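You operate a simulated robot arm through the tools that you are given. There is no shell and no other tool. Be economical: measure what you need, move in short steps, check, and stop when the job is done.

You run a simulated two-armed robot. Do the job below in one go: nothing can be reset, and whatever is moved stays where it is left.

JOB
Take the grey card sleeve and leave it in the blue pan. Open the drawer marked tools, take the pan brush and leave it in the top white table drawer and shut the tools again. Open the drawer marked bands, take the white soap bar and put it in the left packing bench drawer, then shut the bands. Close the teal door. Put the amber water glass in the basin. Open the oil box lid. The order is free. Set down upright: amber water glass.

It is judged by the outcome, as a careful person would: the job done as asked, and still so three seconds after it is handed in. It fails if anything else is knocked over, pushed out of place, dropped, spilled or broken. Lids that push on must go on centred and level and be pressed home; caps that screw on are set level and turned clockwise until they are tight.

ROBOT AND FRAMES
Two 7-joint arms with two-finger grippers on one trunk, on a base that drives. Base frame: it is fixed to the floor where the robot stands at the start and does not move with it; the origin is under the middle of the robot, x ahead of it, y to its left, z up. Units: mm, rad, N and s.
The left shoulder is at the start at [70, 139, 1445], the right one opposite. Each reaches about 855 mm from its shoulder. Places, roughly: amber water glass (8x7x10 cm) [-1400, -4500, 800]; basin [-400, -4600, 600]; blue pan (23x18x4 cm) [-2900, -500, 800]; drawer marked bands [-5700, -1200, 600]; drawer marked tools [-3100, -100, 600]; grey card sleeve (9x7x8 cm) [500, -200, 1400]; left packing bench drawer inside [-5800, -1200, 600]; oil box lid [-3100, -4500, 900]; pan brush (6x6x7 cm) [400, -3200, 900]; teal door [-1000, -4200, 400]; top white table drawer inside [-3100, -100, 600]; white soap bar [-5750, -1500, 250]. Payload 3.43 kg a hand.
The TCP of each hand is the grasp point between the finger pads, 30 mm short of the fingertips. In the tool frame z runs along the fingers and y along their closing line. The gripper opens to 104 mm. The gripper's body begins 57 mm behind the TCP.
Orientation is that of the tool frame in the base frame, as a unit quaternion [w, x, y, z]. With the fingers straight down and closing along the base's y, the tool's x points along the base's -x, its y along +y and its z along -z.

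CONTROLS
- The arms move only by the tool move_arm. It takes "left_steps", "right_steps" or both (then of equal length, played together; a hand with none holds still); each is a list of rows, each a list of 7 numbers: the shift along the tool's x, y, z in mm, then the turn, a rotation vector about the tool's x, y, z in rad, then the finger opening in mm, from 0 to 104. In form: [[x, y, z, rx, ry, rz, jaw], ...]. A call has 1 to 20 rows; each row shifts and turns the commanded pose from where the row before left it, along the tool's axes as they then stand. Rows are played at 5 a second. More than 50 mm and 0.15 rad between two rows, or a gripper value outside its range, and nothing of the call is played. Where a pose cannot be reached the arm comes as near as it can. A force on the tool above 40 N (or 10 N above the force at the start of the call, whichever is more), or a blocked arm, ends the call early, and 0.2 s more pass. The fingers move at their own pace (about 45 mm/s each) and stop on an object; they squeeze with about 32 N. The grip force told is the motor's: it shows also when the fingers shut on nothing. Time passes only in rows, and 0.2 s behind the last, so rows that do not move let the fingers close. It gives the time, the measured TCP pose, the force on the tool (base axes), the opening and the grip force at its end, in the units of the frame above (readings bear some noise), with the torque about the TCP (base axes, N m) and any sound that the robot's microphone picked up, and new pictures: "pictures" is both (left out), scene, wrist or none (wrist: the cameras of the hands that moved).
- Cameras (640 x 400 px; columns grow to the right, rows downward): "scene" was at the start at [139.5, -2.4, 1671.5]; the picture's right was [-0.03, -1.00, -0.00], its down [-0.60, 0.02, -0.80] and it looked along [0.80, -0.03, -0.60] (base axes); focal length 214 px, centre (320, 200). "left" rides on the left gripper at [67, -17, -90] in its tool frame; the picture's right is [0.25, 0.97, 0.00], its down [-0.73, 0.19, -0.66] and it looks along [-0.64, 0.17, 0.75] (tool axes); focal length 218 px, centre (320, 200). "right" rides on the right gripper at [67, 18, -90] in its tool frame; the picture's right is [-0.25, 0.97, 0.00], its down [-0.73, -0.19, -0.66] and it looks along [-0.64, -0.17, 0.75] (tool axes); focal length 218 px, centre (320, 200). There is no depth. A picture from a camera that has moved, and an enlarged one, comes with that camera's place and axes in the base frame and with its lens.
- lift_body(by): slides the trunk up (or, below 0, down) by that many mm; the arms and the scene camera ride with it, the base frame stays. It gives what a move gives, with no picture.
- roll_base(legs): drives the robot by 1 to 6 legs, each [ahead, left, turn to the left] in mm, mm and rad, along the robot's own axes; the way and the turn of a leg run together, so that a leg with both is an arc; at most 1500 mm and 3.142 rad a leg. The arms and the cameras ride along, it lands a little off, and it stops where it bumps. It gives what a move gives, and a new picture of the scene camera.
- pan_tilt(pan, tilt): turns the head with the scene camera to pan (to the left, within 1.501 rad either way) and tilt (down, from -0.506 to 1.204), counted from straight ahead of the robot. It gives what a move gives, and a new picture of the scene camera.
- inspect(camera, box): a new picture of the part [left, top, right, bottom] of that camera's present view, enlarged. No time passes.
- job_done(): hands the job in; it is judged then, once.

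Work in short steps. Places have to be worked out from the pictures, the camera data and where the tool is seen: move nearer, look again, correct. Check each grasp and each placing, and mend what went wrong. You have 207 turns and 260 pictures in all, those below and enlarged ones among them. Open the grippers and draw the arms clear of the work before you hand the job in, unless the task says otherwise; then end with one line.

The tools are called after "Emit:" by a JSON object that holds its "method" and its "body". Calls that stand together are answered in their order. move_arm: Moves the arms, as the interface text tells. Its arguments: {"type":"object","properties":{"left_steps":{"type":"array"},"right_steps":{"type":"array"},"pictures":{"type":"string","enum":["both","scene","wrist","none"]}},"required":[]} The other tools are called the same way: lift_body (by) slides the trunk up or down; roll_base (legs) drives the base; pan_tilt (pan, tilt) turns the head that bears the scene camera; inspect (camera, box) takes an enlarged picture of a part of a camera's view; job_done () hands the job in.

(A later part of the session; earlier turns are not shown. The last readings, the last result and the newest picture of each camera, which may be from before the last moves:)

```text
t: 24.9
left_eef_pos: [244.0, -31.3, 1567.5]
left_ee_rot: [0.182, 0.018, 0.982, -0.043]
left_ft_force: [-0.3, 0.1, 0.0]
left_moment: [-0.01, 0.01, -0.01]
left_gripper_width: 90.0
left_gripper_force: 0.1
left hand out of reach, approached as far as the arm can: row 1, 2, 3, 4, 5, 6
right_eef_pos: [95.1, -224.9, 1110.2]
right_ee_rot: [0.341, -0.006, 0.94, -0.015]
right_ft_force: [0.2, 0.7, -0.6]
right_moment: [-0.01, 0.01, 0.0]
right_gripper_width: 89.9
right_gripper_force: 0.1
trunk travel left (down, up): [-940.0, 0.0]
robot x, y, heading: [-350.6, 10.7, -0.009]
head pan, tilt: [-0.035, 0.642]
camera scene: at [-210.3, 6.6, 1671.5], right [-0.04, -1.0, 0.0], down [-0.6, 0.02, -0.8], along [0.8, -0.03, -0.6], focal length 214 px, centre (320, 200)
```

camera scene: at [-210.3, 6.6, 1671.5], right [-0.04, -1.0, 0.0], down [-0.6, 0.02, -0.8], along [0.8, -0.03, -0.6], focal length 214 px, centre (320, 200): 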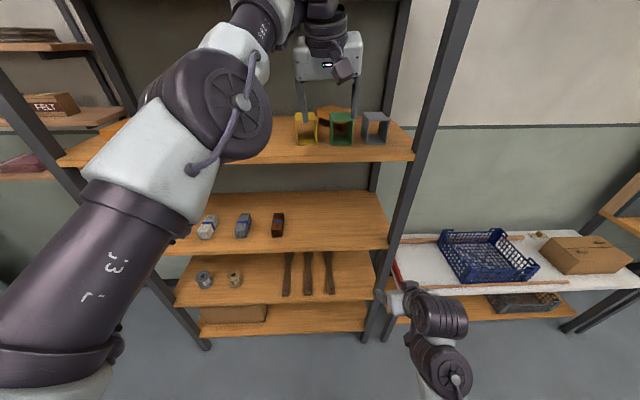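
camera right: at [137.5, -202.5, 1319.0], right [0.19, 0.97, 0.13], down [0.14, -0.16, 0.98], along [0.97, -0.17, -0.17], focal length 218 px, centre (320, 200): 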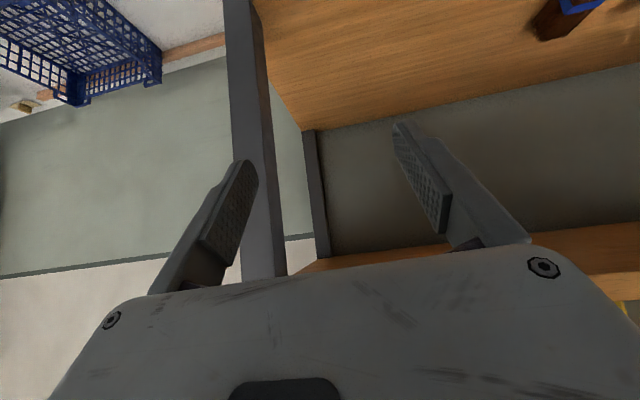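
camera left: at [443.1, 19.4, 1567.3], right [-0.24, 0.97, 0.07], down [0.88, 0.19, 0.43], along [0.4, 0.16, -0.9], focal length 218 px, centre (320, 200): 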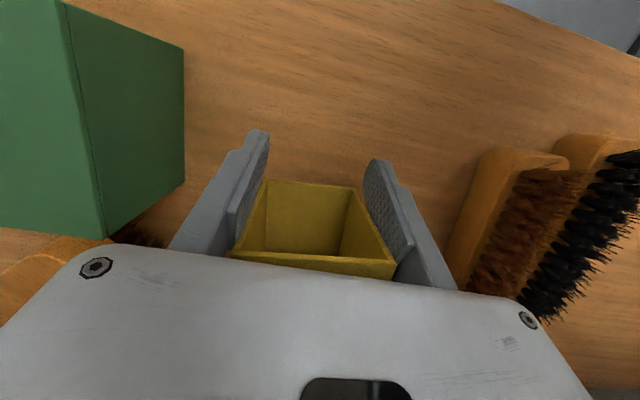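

I back off 250 mm so the right arm can be stretched and raised in front of the shelf, and lower the left hand out of the way.

Emit:
{"method": "roll_base", "body": {"legs": [[-250, 0, 0]]}}

Emit:
{"method": "move_arm", "body": {"left_steps": [[14.9, 28, 35, 0, 0, 0, 90], [14.9, 28, 35, 0, 0, 0, 90], [14.9, 28, 35, 0, 0, 0, 90], [14.9, 28, 35, 0, 0, 0, 90], [14.9, 28, 35, 0, 0, 0, 90], [14.9, 28, 35, 0, 0, 0, 90], [14.9, 28, 35, 0, 0, 0, 90], [14.9, 28, 35, 0, 0, 0, 90]], "right_steps": [[-31, 0, 26, 0, 0, 0, 90], [-31, 0, 26, 0, 0, 0, 90], [-31, 0, 26, 0, 0, 0, 90], [-31, 0, 26, 0, 0, 0, 90], [-31, 0, 26, 0, 0, 0, 90], [-31, 0, 26, 0, 0, 0, 90], [-31, 0, 26, 0, 0, 0, 90], [-31, 0, 26, 0, 0, 0, 90]], "pictures": "none"}}

```text
t: 26.7
left_eef_pos: [-5.6, -25.9, 1565.2]
left_ee_rot: [0.18, 0.012, 0.983, -0.04]
left_ft_force: [0.9, 0.4, 0.7]
left_moment: [-0.01, 0.02, -0.02]
left_gripper_width: 90.1
left_gripper_force: 0.0
right_eef_pos: [-155.0, -221.4, 1109.9]
right_ee_rot: [0.34, -0.012, 0.94, -0.013]
right_ft_force: [0.2, -0.6, 0.4]
right_moment: [-0.02, 0.01, 0.02]
right_gripper_width: 89.9
right_gripper_force: 0.2
trunk travel left (down, up): [-940.0, 0.0]
robot x, y, heading: [-606.3, 8.8, 0.008]
head pan, tilt: [-0.035, 0.642]
camera scene: at [-460.7, 6.7, 1671.1], right [-0.03, -1.0, 0.0], down [-0.6, 0.02, -0.8], along [0.8, -0.02, -0.6], focal length 214 px, centre (320, 200)
```

scene: 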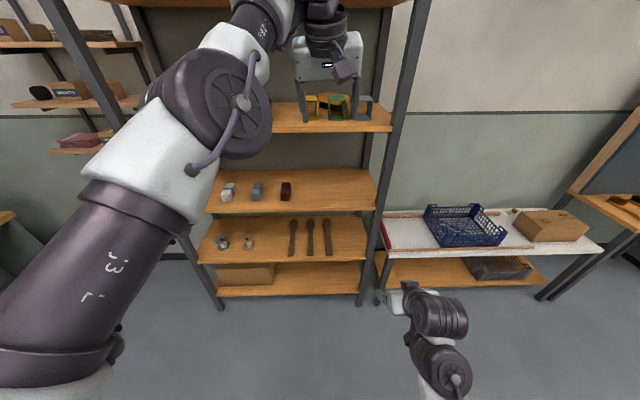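

```text
t: 28.5
left_eef_pos: [16.0, -14.4, 1528.8]
left_ee_rot: [0.167, 0.016, 0.984, -0.056]
left_ft_force: [0.5, 0.6, -0.4]
left_moment: [-0.01, 0.07, -0.03]
left_gripper_width: 89.9
left_gripper_force: 0.0
left hand out of reach, approached as far as the arm can: row 1, 2, 3, 4, 5, 6, 7, 8
right_eef_pos: [167.3, -217.9, 1109.0]
right_ee_rot: [0.342, -0.012, 0.94, -0.012]
right_ft_force: [1.2, 0.3, 0.2]
right_moment: [0.0, -0.02, -0.03]
right_gripper_width: 90.0
right_gripper_force: 0.1
trunk travel left (down, up): [-940.0, 0.0]
robot x, y, heading: [-603.4, 10.6, 0.006]
head pan, tilt: [-0.035, 0.642]
```

Right hand extends fine. Now I pitch it up slightly and raise it.

Emit:
{"method": "move_arm", "body": {"right_steps": [[0, 0, 0, 0, -0.14, 0, 90], [-35.7, 0, -32.1, 0, 0, 0, 90], [-35.7, 0, -32.1, 0, 0, 0, 90], [-35.7, 0, -32.1, 0, 0, 0, 90], [-35.7, 0, -32.1, 0, 0, 0, 90], [-35.7, 0, -32.1, 0, 0, 0, 90], [-35.7, 0, -32.1, 0, 0, 0, 90], [-35.7, 0, -32.1, 0, 0, 0, 90], [0, 0, 0, 0, 0, 0, 90]], "pictures": "none"}}

```text
t: 30.5
left_eef_pos: [12.7, -13.5, 1529.9]
left_ee_rot: [0.168, 0.016, 0.984, -0.056]
left_ft_force: [0.4, 1.0, 0.3]
left_moment: [0.03, 0.02, 0.0]
left_gripper_width: 89.7
left_gripper_force: 0.1
right_eef_pos: [166.1, -206.9, 1447.0]
right_ee_rot: [0.407, -0.012, 0.913, -0.013]
right_ft_force: [-0.5, -0.9, -0.1]
right_moment: [-0.01, -0.01, 0.02]
right_gripper_width: 89.8
right_gripper_force: 0.0
trunk travel left (down, up): [-940.0, 0.0]
robot x, y, heading: [-602.2, 6.8, 0.007]
head pan, tilt: [-0.035, 0.642]
```

Good height. I swing the left hand back to its earlier tucked pose and trim the right hand's y.

Emit:
{"method": "move_arm", "body": {"left_steps": [[10, 15, 0, 0, 0.147, 0, 90], [10, 15, 0, 0, 0.147, 0, 90], [10, 15, 0, 0, 0.147, 0, 90], [10, 15, 0, 0, 0.147, 0, 90], [20, 25, 20, 0, 0, 0, 90], [20, 25, 20, 0, 0, 0, 90]], "right_steps": [[-3.7, 6, -3.4, 0, 0, 0, 90], [-3.7, 6, -3.4, 0, 0, 0, 90], [0, 0, 0, 0, 0, 0.02, 90], [0, 0, 0, 0, 0, 0, 90], [0, 0, 0, 0, 0, 0, 90], [0, 0, 0, 0, 0, 0, 90]], "pictures": "both"}}

```text
t: 31.9
left_eef_pos: [-74.6, 101.7, 1488.1]
left_ee_rot: [-0.111, 0.024, 0.993, -0.036]
left_ft_force: [-0.8, 0.8, 0.4]
left_moment: [-0.03, 0.01, 0.0]
left_gripper_width: 90.1
left_gripper_force: 0.0
left hand out of reach, approached as far as the arm can: row 4
right_eef_pos: [165.8, -190.7, 1456.7]
right_ee_rot: [0.407, -0.004, 0.914, -0.01]
right_ft_force: [-0.6, 0.3, 0.0]
right_moment: [-0.03, -0.01, -0.08]
right_gripper_width: 90.0
right_gripper_force: 0.0
trunk travel left (down, up): [-940.0, 0.0]
robot x, y, heading: [-603.7, 8.3, 0.005]
head pan, tilt: [-0.035, 0.642]
camera scene: at [-465.3, 10.4, 1671.6], right [-0.03, -1.0, 0.0], down [-0.6, 0.02, -0.8], along [0.8, -0.02, -0.6], focal length 214 px, centre (320, 200)
camera right: at [53.8, -172.4, 1466.2], right [0.17, 0.97, 0.17], down [0.0, -0.17, 0.99], along [0.99, -0.17, -0.03], focal length 218 px, centre (320, 200)
camera left: at [-121.7, 94.2, 1591.0], right [-0.21, 0.98, -0.02], down [0.86, 0.19, 0.46], along [0.46, 0.08, -0.89], focal length 218 px, centre (320, 200)
```

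scene: 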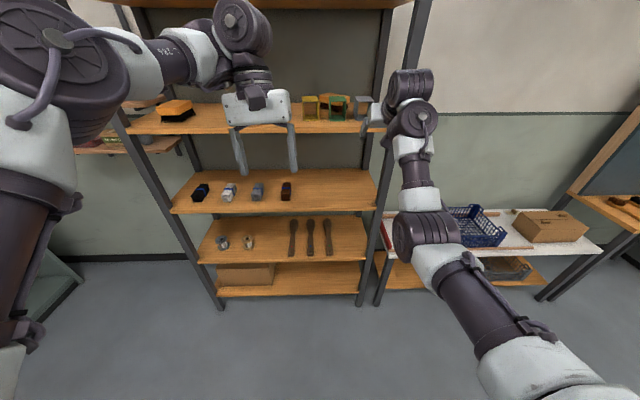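
right: 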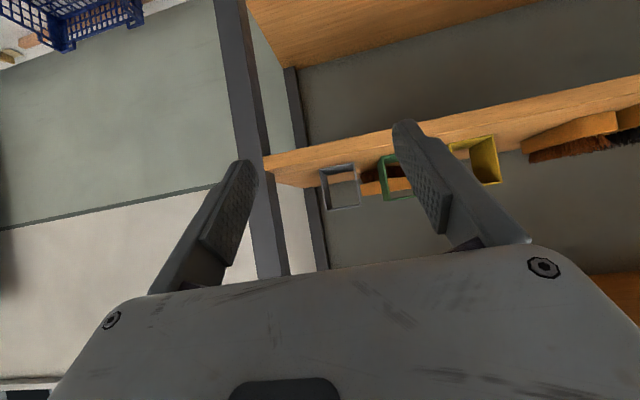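
left: 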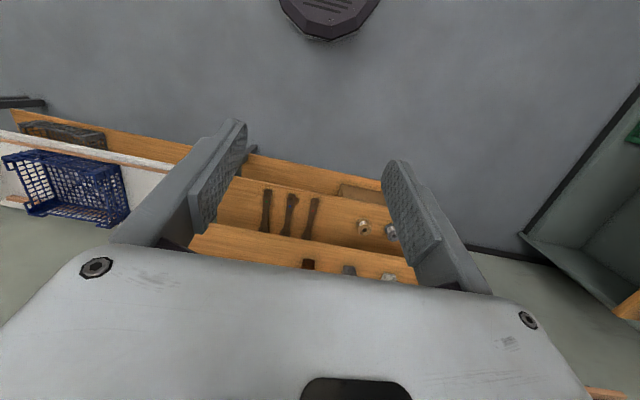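

The grey sleeve is straight ahead of the right hand. I drive forward 200 mm first and check alignment.

Emit:
{"method": "roll_base", "body": {"legs": [[200, 0, 0]]}}

Emit:
{"method": "inspect", "body": {"camera": "right", "box": [160, 80, 480, 280]}}

```text
t: 33.5
left_eef_pos: [122.4, 97.2, 1491.3]
left_ee_rot: [-0.109, 0.026, 0.993, -0.035]
left_ft_force: [-0.1, 0.4, 0.4]
left_moment: [0.02, -0.03, 0.0]
left_gripper_width: 89.9
left_gripper_force: 0.0
right_eef_pos: [363.6, -196.7, 1459.9]
right_ee_rot: [0.409, -0.001, 0.912, -0.009]
right_ft_force: [0.1, -0.2, -0.2]
right_moment: [0.02, 0.0, 0.0]
right_gripper_width: 89.8
right_gripper_force: 0.0
trunk travel left (down, up): [-940.0, 0.0]
robot x, y, heading: [-398.6, 8.1, 0.0]
head pan, tilt: [-0.035, 0.642]
camera scene: at [-267.7, 6.5, 1672.2], right [-0.03, -1.0, 0.0], down [-0.6, 0.02, -0.8], along [0.8, -0.03, -0.6], focal length 214 px, centre (320, 200)
```

scene: 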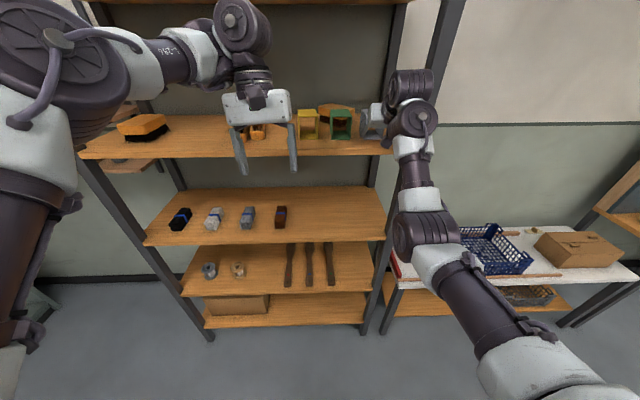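

```text
2.00 times, centred on (320, 180) of right
camera zoom: at [251.2, -178.4, 1468.5], right [0.17, 0.97, 0.17], down [-0.01, -0.17, 0.98], along [0.98, -0.17, -0.03], focal length 436 px, centre (320, 240)
```

zoom: 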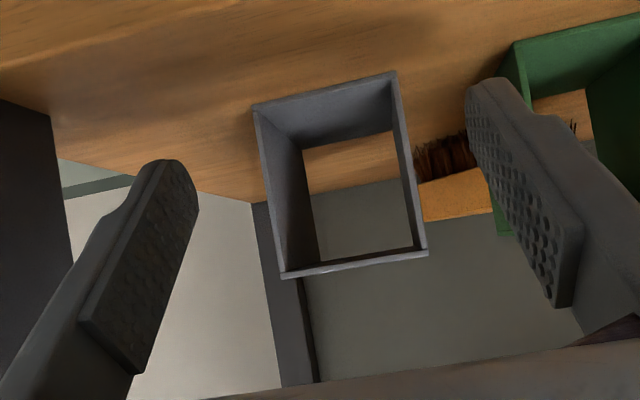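

Aligned within a few mm. I drive the remaining 95 mm so the fingers straddle the sleeve.

Emit:
{"method": "roll_base", "body": {"legs": [[95, 0, 0]]}}

Emit:
{"method": "inspect", "body": {"camera": "right", "box": [80, 40, 560, 340]}}

```text
t: 34.7
left_eef_pos: [210.2, 98.1, 1492.8]
left_ee_rot: [-0.107, 0.026, 0.993, -0.035]
left_ft_force: [-0.8, 0.1, 0.7]
left_moment: [0.0, -0.1, 0.01]
left_gripper_width: 89.9
left_gripper_force: 0.1
right_eef_pos: [450.6, -195.7, 1462.0]
right_ee_rot: [0.411, -0.001, 0.912, -0.009]
right_ft_force: [-0.9, 0.5, 0.4]
right_moment: [-0.01, 0.01, 0.07]
right_gripper_width: 90.1
right_gripper_force: 0.1
trunk travel left (down, up): [-940.0, 0.0]
robot x, y, heading: [-304.4, 7.0, -0.0]
head pan, tilt: [-0.035, 0.642]
camera scene: at [-181.2, 7.2, 1672.7], right [-0.03, -1.0, 0.0], down [-0.59, 0.02, -0.81], along [0.8, -0.03, -0.59], focal length 214 px, centre (320, 200)
```

scene: 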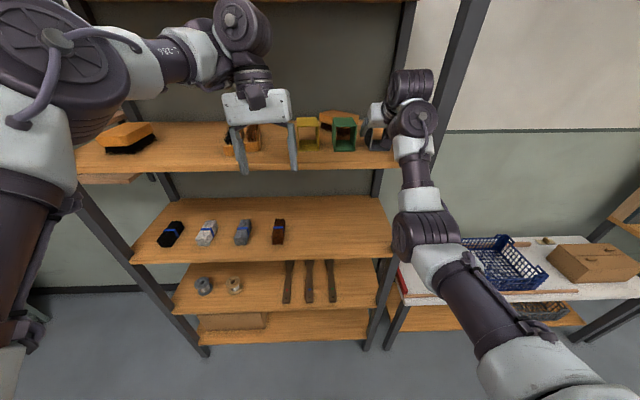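

```text
1.33 times, centred on (320, 190) of right
camera zoom: at [338.6, -177.3, 1471.5], right [0.17, 0.97, 0.17], down [-0.01, -0.17, 0.98], along [0.99, -0.17, -0.02], focal length 291 px, centre (320, 213)
```

zoom: 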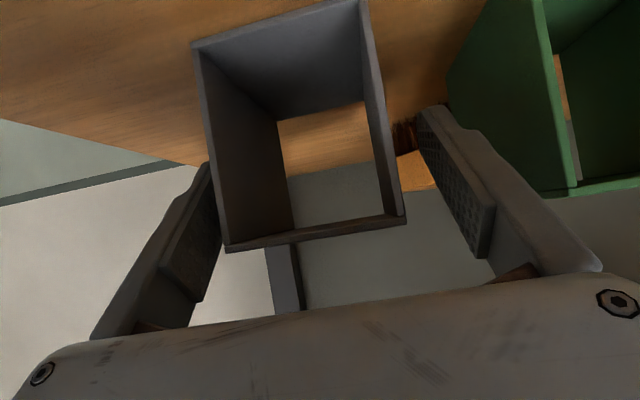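

Fingers are either side of the sleeve. I advance 14 mm along the fingers and close.

Emit:
{"method": "move_arm", "body": {"right_steps": [[0.9, 0, 14.1, 0, 0, 0, 90], [0, 0, 0, 0, 0, 0, 70], [0, 0, 0, 0, 0, 0, 50], [0, 0, 0, 0, 0, 0, 50], [0, 0, 0, 0, 0, 0, 50]], "pictures": "wrist"}}

```text
t: 35.9
left_eef_pos: [221.4, 97.5, 1489.2]
left_ee_rot: [-0.11, 0.025, 0.993, -0.034]
left_ft_force: [-0.1, 0.0, -0.7]
left_moment: [-0.03, -0.02, -0.01]
left_gripper_width: 90.2
left_gripper_force: 0.0
right_eef_pos: [469.7, -196.1, 1446.3]
right_ee_rot: [0.408, -0.003, 0.913, -0.008]
right_ft_force: [1.6, 0.3, 3.6]
right_moment: [0.04, -0.03, -0.02]
right_gripper_width: 63.0
right_gripper_force: 32.5
trunk travel left (down, up): [-940.0, 0.0]
robot x, y, heading: [-309.8, 8.4, 0.002]
head pan, tilt: [-0.035, 0.642]
camera right: at [356.9, -177.0, 1456.6], right [0.17, 0.97, 0.17], down [0.0, -0.17, 0.98], along [0.98, -0.17, -0.03], focal length 218 px, centre (320, 200)
```

right: 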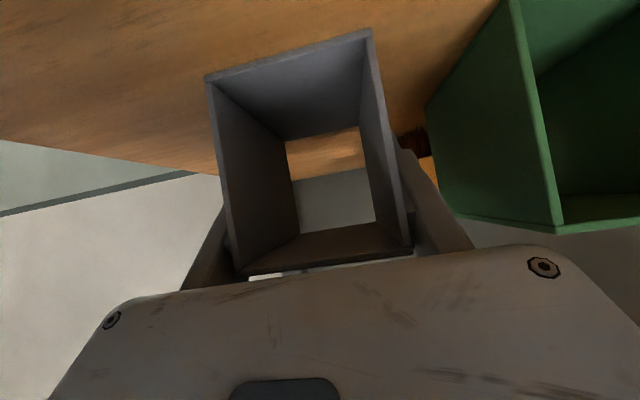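

Gripped (63 mm, 32 N). I lift 25 mm and drive back out.

Emit:
{"method": "move_arm", "body": {"right_steps": [[-9.3, 0, -8.3, 0, 0, 0, 50], [-9.3, 0, -8.3, 0, 0, 0, 50], [0, 0, 0, 0, 0, 0, 50]], "pictures": "none"}}

Emit:
{"method": "roll_base", "body": {"legs": [[-500, 0, 0]]}}

```text
t: 36.7
left_eef_pos: [220.7, 96.6, 1488.0]
left_ee_rot: [-0.11, 0.025, 0.993, -0.036]
left_ft_force: [0.2, 0.7, -0.5]
left_moment: [-0.01, -0.02, 0.02]
left_gripper_width: 90.1
left_gripper_force: 0.2
right_eef_pos: [469.8, -195.4, 1471.8]
right_ee_rot: [0.407, -0.003, 0.913, -0.008]
right_ft_force: [0.6, 0.2, -0.8]
right_moment: [0.0, 0.0, -0.04]
right_gripper_width: 63.1
right_gripper_force: 31.9
trunk travel left (down, up): [-940.0, 0.0]
robot x, y, heading: [-307.4, 8.7, 0.003]
head pan, tilt: [-0.035, 0.642]
```

```text
t: 39.7
left_eef_pos: [-286.9, 94.7, 1488.1]
left_ee_rot: [-0.112, 0.028, 0.993, -0.034]
left_ft_force: [-0.5, 0.6, -0.5]
left_moment: [-0.01, 0.01, -0.01]
left_gripper_width: 90.3
left_gripper_force: 0.1
right_eef_pos: [-38.8, -199.3, 1470.0]
right_ee_rot: [0.406, 0.0, 0.914, -0.009]
right_ft_force: [0.6, 0.1, 0.3]
right_moment: [0.01, -0.01, 0.01]
right_gripper_width: 62.9
right_gripper_force: 32.3
trunk travel left (down, up): [-940.0, 0.0]
robot x, y, heading: [-823.3, 9.1, 0.001]
head pan, tilt: [-0.035, 0.642]
camera scene: at [-677.0, 6.5, 1671.2], right [-0.04, -1.0, 0.0], down [-0.6, 0.02, -0.8], along [0.8, -0.03, -0.6], focal length 214 px, centre (320, 200)
```

scene: 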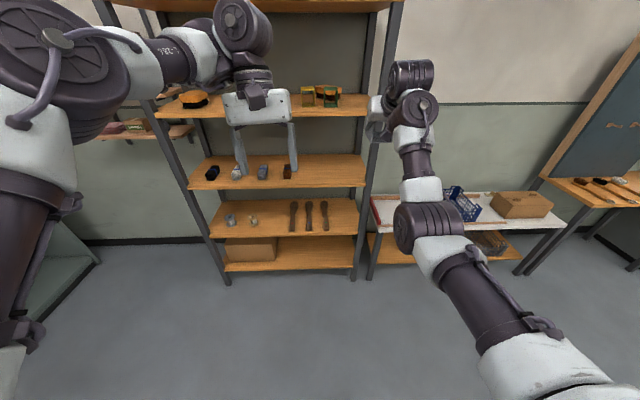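

The sleeve is held clear of the shelf. I bring the right hand in and down to carry height.

Emit:
{"method": "move_arm", "body": {"right_steps": [[38, 0, -2, 0, 0, 0, 50], [38, 0, -2, 0, 0, 0, 50], [38, 0, -2, 0, 0, 0, 50], [38, 0, -2, 0, 0, 0, 50], [38, 0, -2, 0, 0, 0, 50], [38, 0, -2, 0, 0, 0, 50], [38, 0, -2, 0, 0, 0, 50], [38, 0, -2, 0, 0, 0, 50], [38, 0, -2, 0, 0, 0, 50], [38, 0, -2, 0, 0, 0, 50]], "left_steps": [[0, 20, 20, 0, 0, 0, 90], [0, 20, 20, 0, 0, 0, 90], [0, 20, 20, 0, 0, 0, 90], [0, 20, 20, 0, 0, 0, 90], [0, 20, 30, 0, 0, 0, 90], [0, 20, 30, 0, 0, 0, 90], [0, 20, 30, 0, 0, 0, 90], [0, 20, 30, 0, 0, 0, 90], [0, 20, 30, 0, 0, 0, 90], [0, 0, 30, 0, 0, 0, 90]], "pictures": "none"}}

Emit:
{"method": "roll_base", "body": {"legs": [[0, 0, 1.57]]}}

```text
t: 41.9
left_eef_pos: [-232.6, 94.0, 1374.5]
left_ee_rot: [-0.112, 0.027, 0.993, -0.04]
left_ft_force: [0.3, -0.1, 0.1]
left_moment: [0.04, -0.01, -0.03]
left_gripper_width: 90.1
left_gripper_force: 0.0
left hand out of reach, approached as far as the arm can: row 1, 2, 3, 4, 5, 6, 7, 8, 9, 10
right_eef_pos: [-313.4, -204.1, 1199.5]
right_ee_rot: [0.408, 0.0, 0.913, -0.008]
right_ft_force: [0.0, -0.9, -0.3]
right_moment: [0.04, -0.01, 0.01]
right_gripper_width: 62.9
right_gripper_force: 32.1
trunk travel left (down, up): [-940.0, 0.0]
robot x, y, heading: [-823.1, 7.2, -0.002]
head pan, tilt: [-0.035, 0.642]
```

```text
t: 46.1
left_eef_pos: [-924.9, 593.9, 1375.7]
left_ee_rot: [-0.049, -0.694, 0.71, -0.11]
left_ft_force: [-0.4, 0.6, 0.4]
left_moment: [0.04, 0.01, 0.03]
left_gripper_width: 90.0
left_gripper_force: 0.1
right_eef_pos: [-623.9, 522.3, 1199.6]
right_ee_rot: [-0.291, 0.655, -0.637, -0.284]
right_ft_force: [0.4, -0.5, 0.2]
right_moment: [-0.01, -0.02, 0.01]
right_gripper_width: 62.8
right_gripper_force: 32.0
trunk travel left (down, up): [-940.0, 0.0]
robot x, y, heading: [-815.9, 8.5, 1.597]
head pan, tilt: [-0.035, 0.642]
camera scene: at [-817.8, 147.4, 1671.5], right [1.0, -0.01, 0.0], down [0.0, -0.6, -0.8], along [0.01, 0.8, -0.6], focal length 214 px, centre (320, 200)
```

scene: 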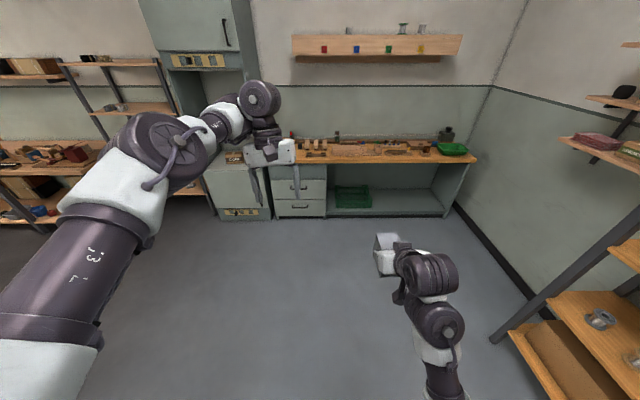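

Clear here. I turn further to face the room's -x side.

Emit:
{"method": "roll_base", "body": {"legs": [[0, 0, 1.54]]}}

Emit:
{"method": "pan_tilt", "body": {"pan": 0.3, "tilt": 0.4}}

```text
t: 50.4
left_eef_pos: [-1404.4, -98.5, 1375.6]
left_ee_rot: [-0.044, 0.993, -0.008, 0.111]
left_ft_force: [-0.7, 1.0, -0.4]
left_moment: [0.0, 0.0, -0.02]
left_gripper_width: 90.2
left_gripper_force: 0.0
right_eef_pos: [-1335.1, 201.6, 1198.4]
right_ee_rot: [-0.002, 0.914, 0.016, -0.406]
right_ft_force: [-0.1, -0.1, 0.1]
right_moment: [-0.01, 0.03, 0.01]
right_gripper_width: 62.9
right_gripper_force: 31.9
trunk travel left (down, up): [-940.0, 0.0]
robot x, y, heading: [-814.2, 8.1, -3.108]
head pan, tilt: [-0.035, 0.642]
camera scene: at [-955.1, 8.8, 1671.5], right [0.0, 1.0, 0.0], down [0.6, 0.0, -0.8], along [-0.8, 0.0, -0.6], focal length 214 px, centre (320, 200)
```

scene: 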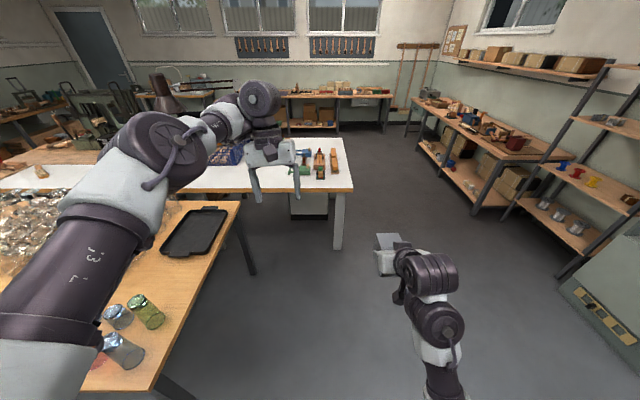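

```text
t: 51.2
left_eef_pos: [-1405.4, -100.0, 1375.5]
left_ee_rot: [-0.043, 0.993, -0.009, 0.112]
left_ft_force: [0.2, 0.4, 0.1]
left_moment: [0.0, -0.03, -0.04]
left_gripper_width: 89.9
left_gripper_force: 0.1
right_eef_pos: [-1334.6, 201.4, 1199.8]
right_ee_rot: [-0.003, 0.913, 0.016, -0.407]
right_ft_force: [-0.2, 1.0, 0.1]
right_moment: [-0.04, 0.02, -0.01]
right_gripper_width: 63.0
right_gripper_force: 32.0
trunk travel left (down, up): [-940.0, 0.0]
robot x, y, heading: [-819.7, 6.1, -3.112]
head pan, tilt: [0.3, 0.4]
camera scene: at [-955.6, -22.2, 1693.4], right [-0.33, 0.94, 0.0], down [0.37, 0.13, -0.92], along [-0.87, -0.3, -0.39], focal length 214 px, centre (320, 200)
```

scene: 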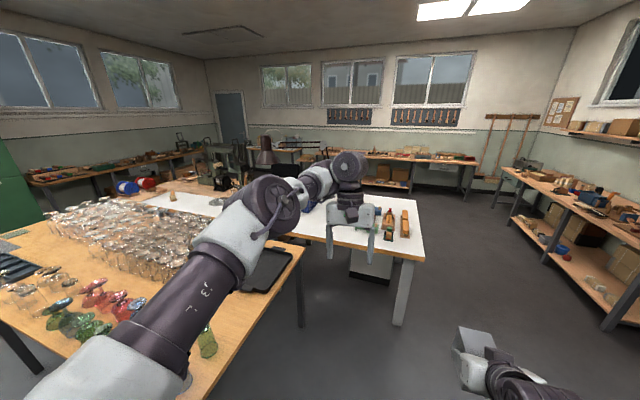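

The white table spans about x -2260…-3260 with its end at y≈240; there is a wide aisle at y≈800. I drive along that aisle towards the table's far side.

Emit:
{"method": "roll_base", "body": {"legs": [[0, -850, 0], [1500, 0, 0], [1400, 0, 0]]}}

Emit:
{"method": "pan_tilt", "body": {"pan": 1.3, "tilt": 0.6}}

```text
t: 68.8
left_eef_pos: [-4250.0, 542.5, 1375.6]
left_ee_rot: [-0.045, 0.993, 0.003, 0.111]
left_ft_force: [0.3, -0.2, 1.5]
left_moment: [-0.01, 0.02, -0.03]
left_gripper_width: 89.9
left_gripper_force: 0.0
right_eef_pos: [-4188.5, 843.6, 1200.9]
right_ee_rot: [0.001, 0.913, 0.026, -0.407]
right_ft_force: [0.4, 0.7, 0.1]
right_moment: [0.05, 0.05, 0.01]
right_gripper_width: 62.7
right_gripper_force: 31.6
trunk travel left (down, up): [-940.0, 0.0]
robot x, y, heading: [-3668.6, 664.7, -3.087]
head pan, tilt: [0.3, 0.4]
camera scene: at [-3804.3, 629.0, 1693.5], right [-0.35, 0.94, 0.0], down [0.36, 0.14, -0.92], along [-0.86, -0.32, -0.39], focal length 214 px, centre (320, 200)
```

scene: 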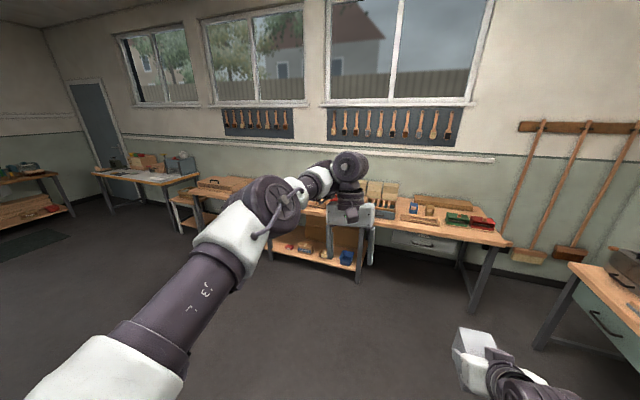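

```text
t: 70.1
left_eef_pos: [-4251.9, 541.0, 1375.4]
left_ee_rot: [-0.044, 0.993, 0.003, 0.11]
left_ft_force: [-0.5, -0.5, -0.4]
left_moment: [0.02, 0.02, -0.02]
left_gripper_width: 90.1
left_gripper_force: 0.1
right_eef_pos: [-4188.7, 843.4, 1199.6]
right_ee_rot: [0.001, 0.913, 0.026, -0.407]
right_ft_force: [-0.8, -0.6, -0.1]
right_moment: [0.02, -0.01, 0.02]
right_gripper_width: 63.0
right_gripper_force: 32.3
trunk travel left (down, up): [-940.0, 0.0]
robot x, y, heading: [-3671.4, 663.6, -3.086]
head pan, tilt: [1.3, 0.6]
camera scene: at [-3737.1, 575.0, 1675.3], right [-0.98, 0.21, 0.0], down [0.12, 0.55, -0.83], along [-0.18, -0.81, -0.56], focal length 214 px, centre (320, 200)
```

scene: 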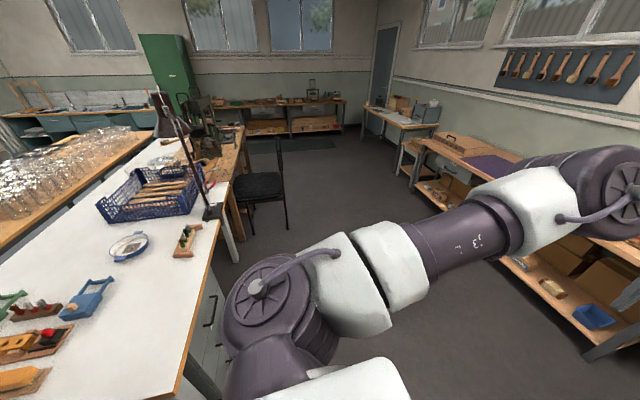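

The pan is the blue-rimmed white dish near [-2885, -465]; the marked drawers face -x at the table's edge x≈-3340. There is a lamp at the table corner near y -550. I move away, turn to face the table and look.

Emit:
{"method": "roll_base", "body": {"legs": [[330, 0, 0], [0, 0, 3.085], [0, -760, 0]]}}

Emit:
{"method": "pan_tilt", "body": {"pan": -0.1, "tilt": 0.55}}

```text
t: 83.2
left_eef_pos: [-3446.4, -85.2, 1374.8]
left_ee_rot: [-0.113, 0.057, 0.991, -0.038]
left_ft_force: [-0.4, 1.0, 0.0]
left_moment: [-0.02, -0.02, -0.02]
left_gripper_width: 89.9
left_gripper_force: 0.1
right_eef_pos: [-3544.7, -377.8, 1199.0]
right_ee_rot: [0.407, 0.027, 0.913, -0.022]
right_ft_force: [0.5, 0.4, -0.4]
right_moment: [-0.02, -0.02, -0.01]
right_gripper_width: 63.1
right_gripper_force: 31.9
trunk travel left (down, up): [-940.0, 0.0]
robot x, y, heading: [-4039.3, -141.1, -0.061]
head pan, tilt: [1.3, 0.6]
camera scene: at [-3957.5, -57.0, 1675.1], right [0.95, -0.32, 0.0], down [-0.18, -0.54, -0.82], along [0.27, 0.78, -0.57], focal length 214 px, centre (320, 200)
```

scene: 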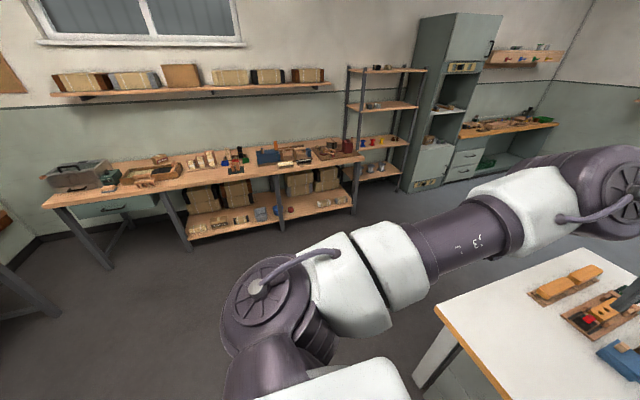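

```text
t: 84.8
left_eef_pos: [-3447.0, -86.9, 1374.1]
left_ee_rot: [-0.113, 0.056, 0.991, -0.038]
left_ft_force: [0.4, -0.2, -0.4]
left_moment: [-0.02, -0.03, -0.01]
left_gripper_width: 90.1
left_gripper_force: 0.1
right_eef_pos: [-3544.5, -379.9, 1200.4]
right_ee_rot: [0.406, 0.027, 0.913, -0.021]
right_ft_force: [-0.2, 0.1, -0.6]
right_moment: [-0.04, 0.02, 0.02]
right_gripper_width: 62.7
right_gripper_force: 32.3
trunk travel left (down, up): [-940.0, 0.0]
robot x, y, heading: [-4041.8, -139.8, -0.058]
head pan, tilt: [-0.099, 0.55]
camera scene: at [-3897.7, -156.6, 1679.7], right [-0.16, -0.99, 0.0], down [-0.52, 0.08, -0.85], along [0.84, -0.14, -0.52], focal length 214 px, centre (320, 200)
```

scene: 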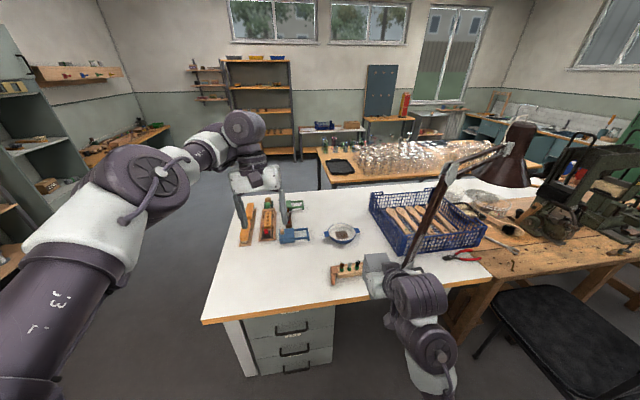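

I inspect the pan and the lamp area before reaching.

Emit:
{"method": "inspect", "body": {"camera": "scene", "box": [280, 120, 540, 283]}}

Emit:
{"method": "inspect", "body": {"camera": "right", "box": [0, 0, 640, 400]}}

Emit:
{"method": "inspect", "body": {"camera": "scene", "box": [210, 290, 370, 390]}}

```text
2.45 times, centred on (410, 202) of scene
camera zoom: at [-3897.7, -156.6, 1679.7], right [-0.16, -0.99, 0.0], down [-0.52, 0.08, -0.85], along [0.84, -0.14, -0.52], focal length 526 px, centre (99, 196)
```

zoom: 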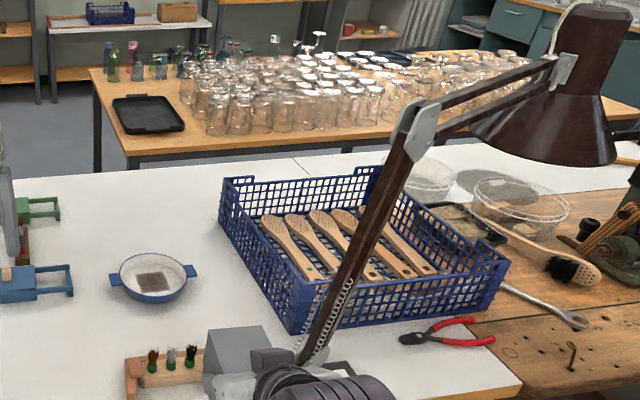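

```text
1.00 times, centred on (320, 200) of right (not enlarged: the box is as wide or as high as the picture)
camera zoom: at [-3655.5, -354.2, 1209.4], right [0.23, 0.96, 0.17], down [-0.01, -0.17, 0.98], along [0.97, -0.23, -0.03], focal length 218 px, centre (320, 200)
```

zoom: 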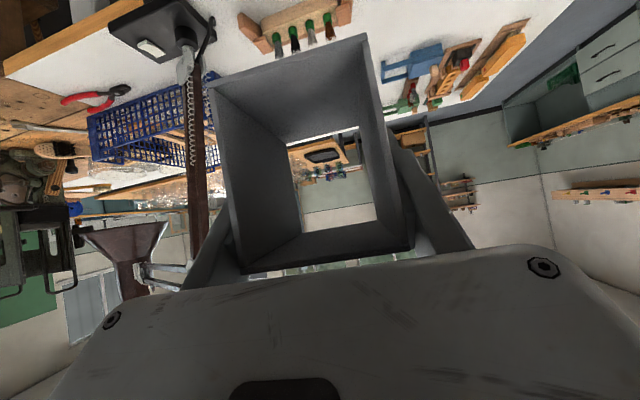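

```text
4.00 times, centred on (290, 340) of scene
camera zoom: at [-3897.7, -156.6, 1679.7], right [-0.16, -0.99, 0.0], down [-0.52, 0.08, -0.85], along [0.84, -0.14, -0.52], focal length 858 px, centre (440, -360)
```

zoom: 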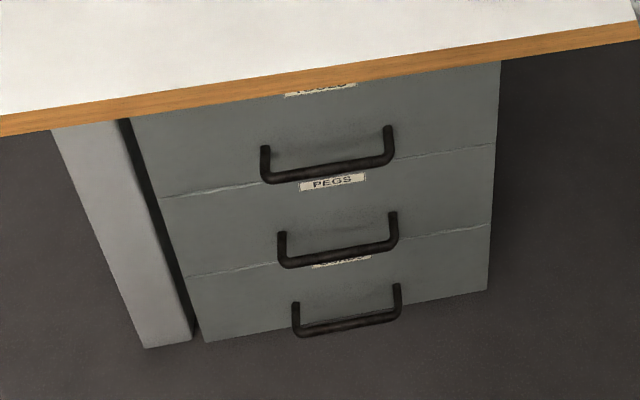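

Lamp base is at about y -700, so it is out of the way; the small rack is at [-3213, -450]. I lower the trunk 200 mm and drive up to the table.

Emit:
{"method": "lift_body", "body": {"by": -200}}

Emit:
{"method": "roll_base", "body": {"legs": [[0, 0, 0.058], [340, -90, 0]]}}

```text
t: 87.0
left_eef_pos: [-3447.0, -86.1, 1175.4]
left_ee_rot: [-0.113, 0.056, 0.991, -0.038]
left_ft_force: [0.2, -0.1, -0.2]
left_moment: [0.0, 0.01, -0.01]
left_gripper_width: 90.1
left_gripper_force: 0.0
right_eef_pos: [-3543.8, -380.8, 999.6]
right_ee_rot: [0.406, 0.027, 0.913, -0.021]
right_ft_force: [0.3, 0.2, -0.2]
right_moment: [-0.01, 0.0, -0.01]
right_gripper_width: 62.9
right_gripper_force: 32.3
trunk travel left (down, up): [-740.0, 200.0]
robot x, y, heading: [-4039.0, -136.8, -0.063]
head pan, tilt: [-0.099, 0.55]
```

```text
t: 89.7
left_eef_pos: [-3113.3, -144.2, 1176.3]
left_ee_rot: [-0.113, 0.026, 0.992, -0.041]
left_ft_force: [0.4, 0.8, -0.4]
left_moment: [0.0, 0.0, -0.01]
left_gripper_width: 90.1
left_gripper_force: 0.0
right_eef_pos: [-3193.5, -442.4, 999.6]
right_ee_rot: [0.407, 0.001, 0.913, -0.01]
right_ft_force: [-0.4, -0.1, -0.4]
right_moment: [-0.02, 0.02, 0.04]
right_gripper_width: 63.0
right_gripper_force: 32.2
trunk travel left (down, up): [-740.0, 200.0]
robot x, y, heading: [-3699.7, -229.3, -0.002]
head pan, tilt: [-0.099, 0.55]
camera scene: at [-3558.5, -239.5, 1479.8], right [-0.1, -0.99, 0.0], down [-0.52, 0.05, -0.85], along [0.85, -0.09, -0.52], focal length 214 px, centre (320, 200)
```

scene: 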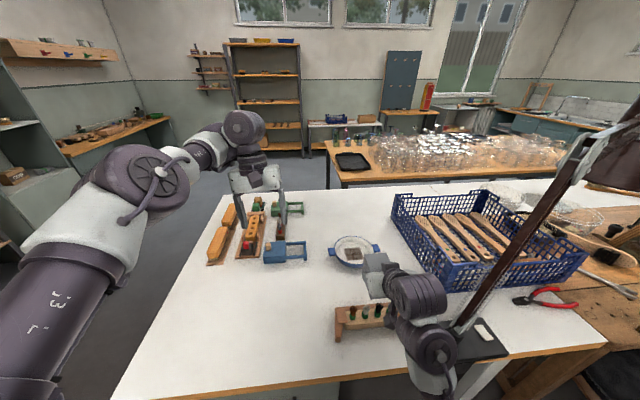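

I extend the right hand forward to above the pan, keeping z 1000.

Emit:
{"method": "move_arm", "body": {"right_steps": [[-30, 0, 33.4, 0, 0, 0, 50], [-30, 0, 33.4, 0, 0, 0, 50], [-30, 0, 33.4, 0, 0, 0, 50], [-30, 0, 33.4, 0, 0, 0, 50], [-30, 0, 33.4, 0, 0, 0, 50], [-24, 0, 26.6, 0, 0, 0, 50], [0, 0, 0, 0, 0, 0, 50]], "pictures": "both"}}

Emit:
{"method": "inspect", "body": {"camera": "scene", "box": [290, 190, 450, 290]}}

```text
t: 91.3
left_eef_pos: [-3112.8, -144.2, 1175.2]
left_ee_rot: [-0.111, 0.027, 0.993, -0.042]
left_ft_force: [-0.2, -0.1, 0.0]
left_moment: [-0.02, -0.02, 0.01]
left_gripper_width: 89.9
left_gripper_force: 0.0
right_eef_pos: [-2932.0, -446.2, 999.9]
right_ee_rot: [0.408, 0.001, 0.913, -0.01]
right_ft_force: [-0.8, 0.3, 0.6]
right_moment: [-0.01, -0.03, -0.02]
right_gripper_width: 62.6
right_gripper_force: 31.7
trunk travel left (down, up): [-740.0, 200.0]
robot x, y, heading: [-3699.3, -231.8, -0.001]
head pan, tilt: [-0.099, 0.55]
camera scene: at [-3558.3, -239.8, 1479.8], right [-0.1, -0.99, 0.0], down [-0.52, 0.05, -0.85], along [0.85, -0.09, -0.52], focal length 214 px, centre (320, 200)
camera right: at [-3045.1, -427.1, 1009.5], right [0.18, 0.97, 0.17], down [0.0, -0.17, 0.98], along [0.98, -0.18, -0.03], focal length 218 px, centre (320, 200)
```

scene: 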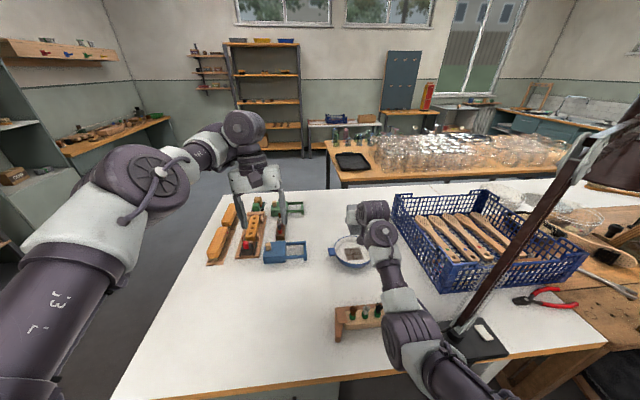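
right: 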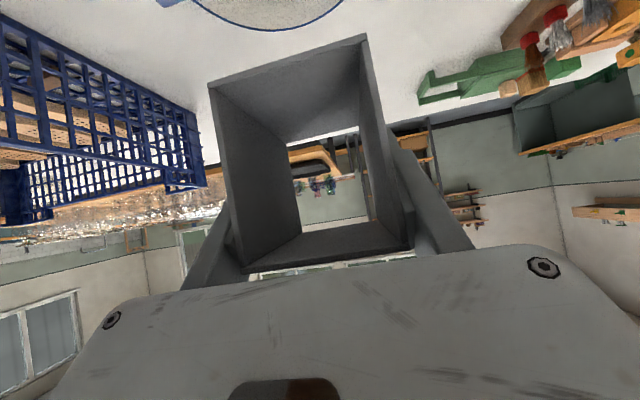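

```text
4.00 times, centred on (370, 240) of scene
camera zoom: at [-3558.3, -239.8, 1479.8], right [-0.1, -0.99, 0.0], down [-0.52, 0.05, -0.85], along [0.85, -0.09, -0.52], focal length 858 px, centre (120, 40)
```

zoom: 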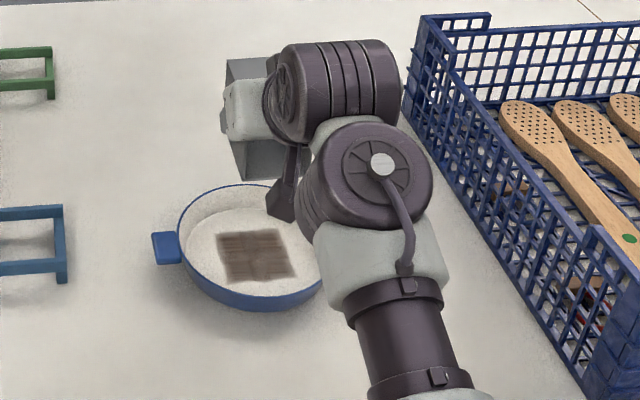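

The pan's centre is about [-2895, -461]. I shift over it and go down to z 910 for a closer look.

Emit:
{"method": "move_arm", "body": {"right_steps": [[-10.7, -8, 11.9, 0, 0, 0, 50], [-10.7, -8, 11.9, 0, 0, 0, 50], [22.3, 0, 20, 0, 0, 0, 50], [22.3, 0, 20, 0, 0, 0, 50], [22.3, 0, 20, 0, 0, 0, 50], [0, 0, 0, 0, 0, 0, 50]], "pictures": "wrist"}}

Emit:
{"method": "inspect", "body": {"camera": "scene", "box": [290, 190, 450, 290]}}

```text
t: 92.7
left_eef_pos: [-3111.7, -143.5, 1174.8]
left_ee_rot: [-0.112, 0.027, 0.992, -0.042]
left_ft_force: [-0.8, 0.2, -0.5]
left_moment: [0.04, -0.05, -0.01]
left_gripper_width: 90.0
left_gripper_force: 0.1
right_eef_pos: [-2900.4, -463.8, 909.5]
right_ee_rot: [0.408, 0.001, 0.913, -0.011]
right_ft_force: [0.2, -0.3, -0.4]
right_moment: [0.0, -0.03, -0.01]
right_gripper_width: 62.9
right_gripper_force: 31.7
trunk travel left (down, up): [-740.0, 200.0]
robot x, y, heading: [-3697.6, -231.9, -0.002]
head pan, tilt: [-0.099, 0.55]
camera right: at [-3012.2, -444.6, 920.2], right [0.18, 0.97, 0.17], down [0.0, -0.17, 0.98], along [0.98, -0.18, -0.03], focal length 218 px, centre (320, 200)
```

right: 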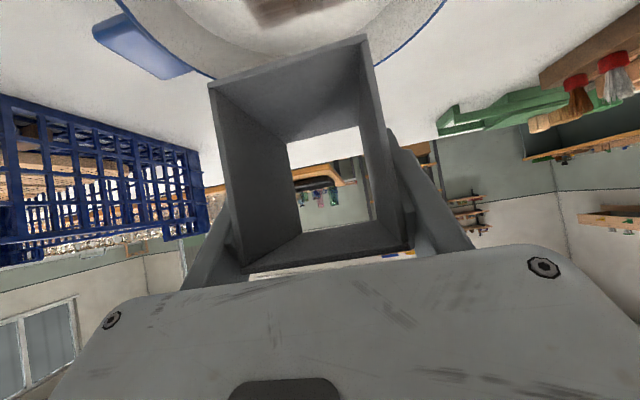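

```text
4.00 times, centred on (370, 240) of scene
camera zoom: at [-3557.8, -239.5, 1479.7], right [-0.1, -0.99, 0.0], down [-0.52, 0.05, -0.85], along [0.85, -0.09, -0.52], focal length 858 px, centre (120, 40)
```

zoom: 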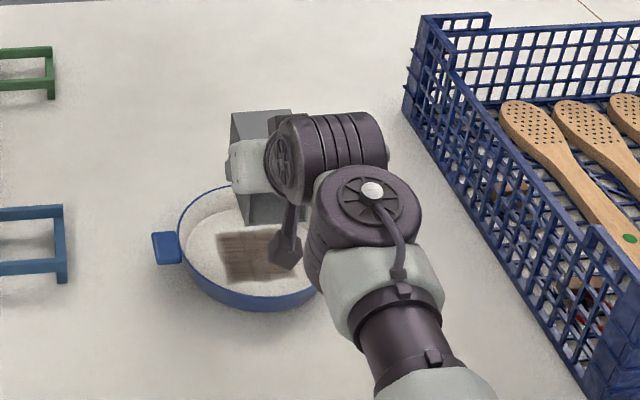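

I trim by (-8, +7) mm and lower towards the pan floor.

Emit:
{"method": "move_arm", "body": {"right_steps": [[5.4, 7, -6, 0, 0, 0, 50], [11.2, 0, 10, 0, 0, 0, 50], [11.2, 0, 10, 0, 0, 0, 50], [11.2, 0, 10, 0, 0, 0, 50], [0, 0, 0, 0, 0, 0, 50]], "pictures": "wrist"}}

Emit:
{"method": "inspect", "body": {"camera": "scene", "box": [290, 190, 450, 290]}}

```text
t: 93.9
left_eef_pos: [-3112.6, -144.7, 1174.7]
left_ee_rot: [-0.111, 0.026, 0.993, -0.041]
left_ft_force: [-0.4, 0.2, -1.1]
left_moment: [-0.01, -0.04, -0.01]
left_gripper_width: 89.9
left_gripper_force: 0.1
right_eef_pos: [-2909.0, -456.0, 864.3]
right_ee_rot: [0.407, 0.0, 0.913, -0.01]
right_ft_force: [0.5, 0.3, 0.0]
right_moment: [0.0, 0.02, 0.02]
right_gripper_width: 62.7
right_gripper_force: 32.0
trunk travel left (down, up): [-740.0, 200.0]
robot x, y, heading: [-3700.4, -228.8, -0.007]
head pan, tilt: [-0.099, 0.55]
camera right: at [-3019.9, -437.4, 873.7], right [0.18, 0.97, 0.17], down [0.0, -0.17, 0.98], along [0.98, -0.18, -0.03], focal length 218 px, centre (320, 200)
```

right: 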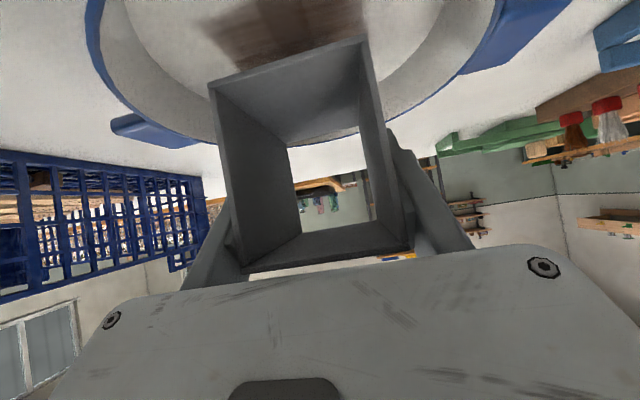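

```text
4.00 times, centred on (370, 240) of scene
camera zoom: at [-3557.6, -239.8, 1479.7], right [-0.1, -0.99, 0.0], down [-0.52, 0.05, -0.85], along [0.85, -0.09, -0.52], focal length 858 px, centre (120, 40)
```

zoom: 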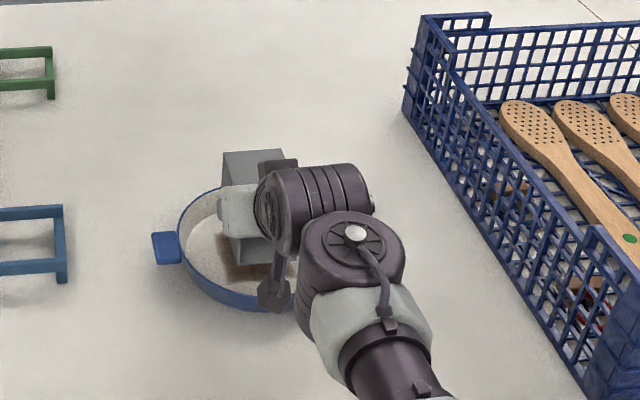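

Pan centre reads [-2905, -453] with rim z≈812; the sleeve is over it. I shift 8 mm forward to keep the camera housing off the rim and lower in steps.

Emit:
{"method": "move_arm", "body": {"right_steps": [[-5.4, 0, 6, 0, 0, 0, 50], [7.5, 0, 6.7, 0, 0, 0, 50], [7.5, 0, 6.7, 0, 0, 0, 50], [7.5, 0, 6.7, 0, 0, 0, 50], [0, 0, 0, 0, 0, 0, 50]], "pictures": "wrist"}}

Emit:
{"method": "inspect", "body": {"camera": "scene", "box": [290, 190, 450, 290]}}

```text
t: 95.1
left_eef_pos: [-3112.3, -143.8, 1175.5]
left_ee_rot: [-0.113, 0.027, 0.992, -0.042]
left_ft_force: [0.1, 0.2, 0.6]
left_moment: [0.01, -0.03, -0.02]
left_gripper_width: 90.0
left_gripper_force: 0.1
right_eef_pos: [-2901.0, -456.4, 833.2]
right_ee_rot: [0.406, 0.0, 0.914, -0.01]
right_ft_force: [0.2, 0.3, -0.8]
right_moment: [0.0, -0.01, 0.01]
right_gripper_width: 62.9
right_gripper_force: 31.8
trunk travel left (down, up): [-740.0, 200.0]
robot x, y, heading: [-3697.8, -229.7, -0.005]
head pan, tilt: [-0.099, 0.55]
camera right: at [-3013.0, -437.4, 844.6], right [0.18, 0.97, 0.17], down [0.0, -0.17, 0.98], along [0.98, -0.18, -0.03], focal length 218 px, centre (320, 200)
```

right: 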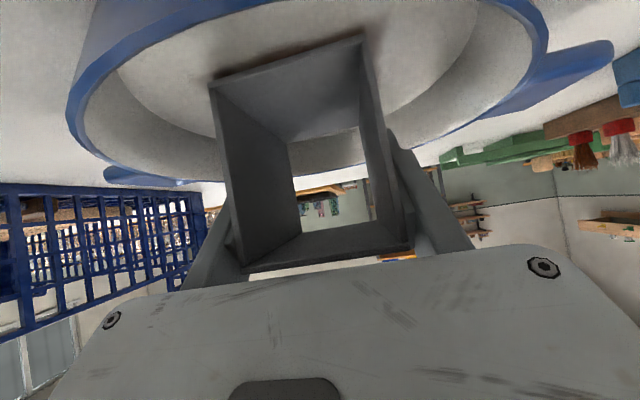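

```text
4.00 times, centred on (370, 240) of scene
camera zoom: at [-3557.7, -239.7, 1479.7], right [-0.1, -0.99, 0.0], down [-0.52, 0.05, -0.85], along [0.85, -0.09, -0.52], focal length 858 px, centre (120, 40)
```

zoom: 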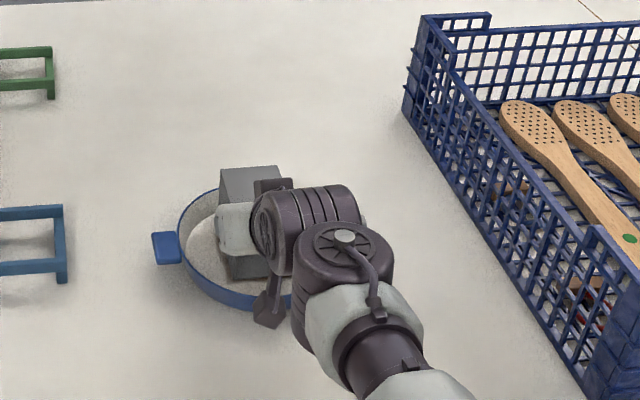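

The sleeve is just above the pan floor. I lower in 3 mm steps until contact.

Emit:
{"method": "move_arm", "body": {"right_steps": [[2.2, 0, 2, 0, 0, 0, 50], [2.2, 0, 2, 0, 0, 0, 50], [0, 0, 0, 0, 0, 0, 50]], "pictures": "none"}}

```text
t: 95.9
left_eef_pos: [-3113.5, -144.8, 1176.1]
left_ee_rot: [-0.111, 0.027, 0.993, -0.042]
left_ft_force: [0.5, 0.8, -0.6]
left_moment: [-0.01, 0.01, 0.04]
left_gripper_width: 90.2
left_gripper_force: 0.1
right_eef_pos: [-2901.1, -456.1, 832.9]
right_ee_rot: [0.41, 0.001, 0.912, -0.01]
right_ft_force: [1.3, -1.9, 12.6]
right_moment: [0.34, 0.23, -0.02]
right_gripper_width: 62.8
right_gripper_force: 31.6
trunk travel left (down, up): [-740.0, 200.0]
robot x, y, heading: [-3696.6, -231.9, -0.007]
head pan, tilt: [-0.099, 0.55]
```

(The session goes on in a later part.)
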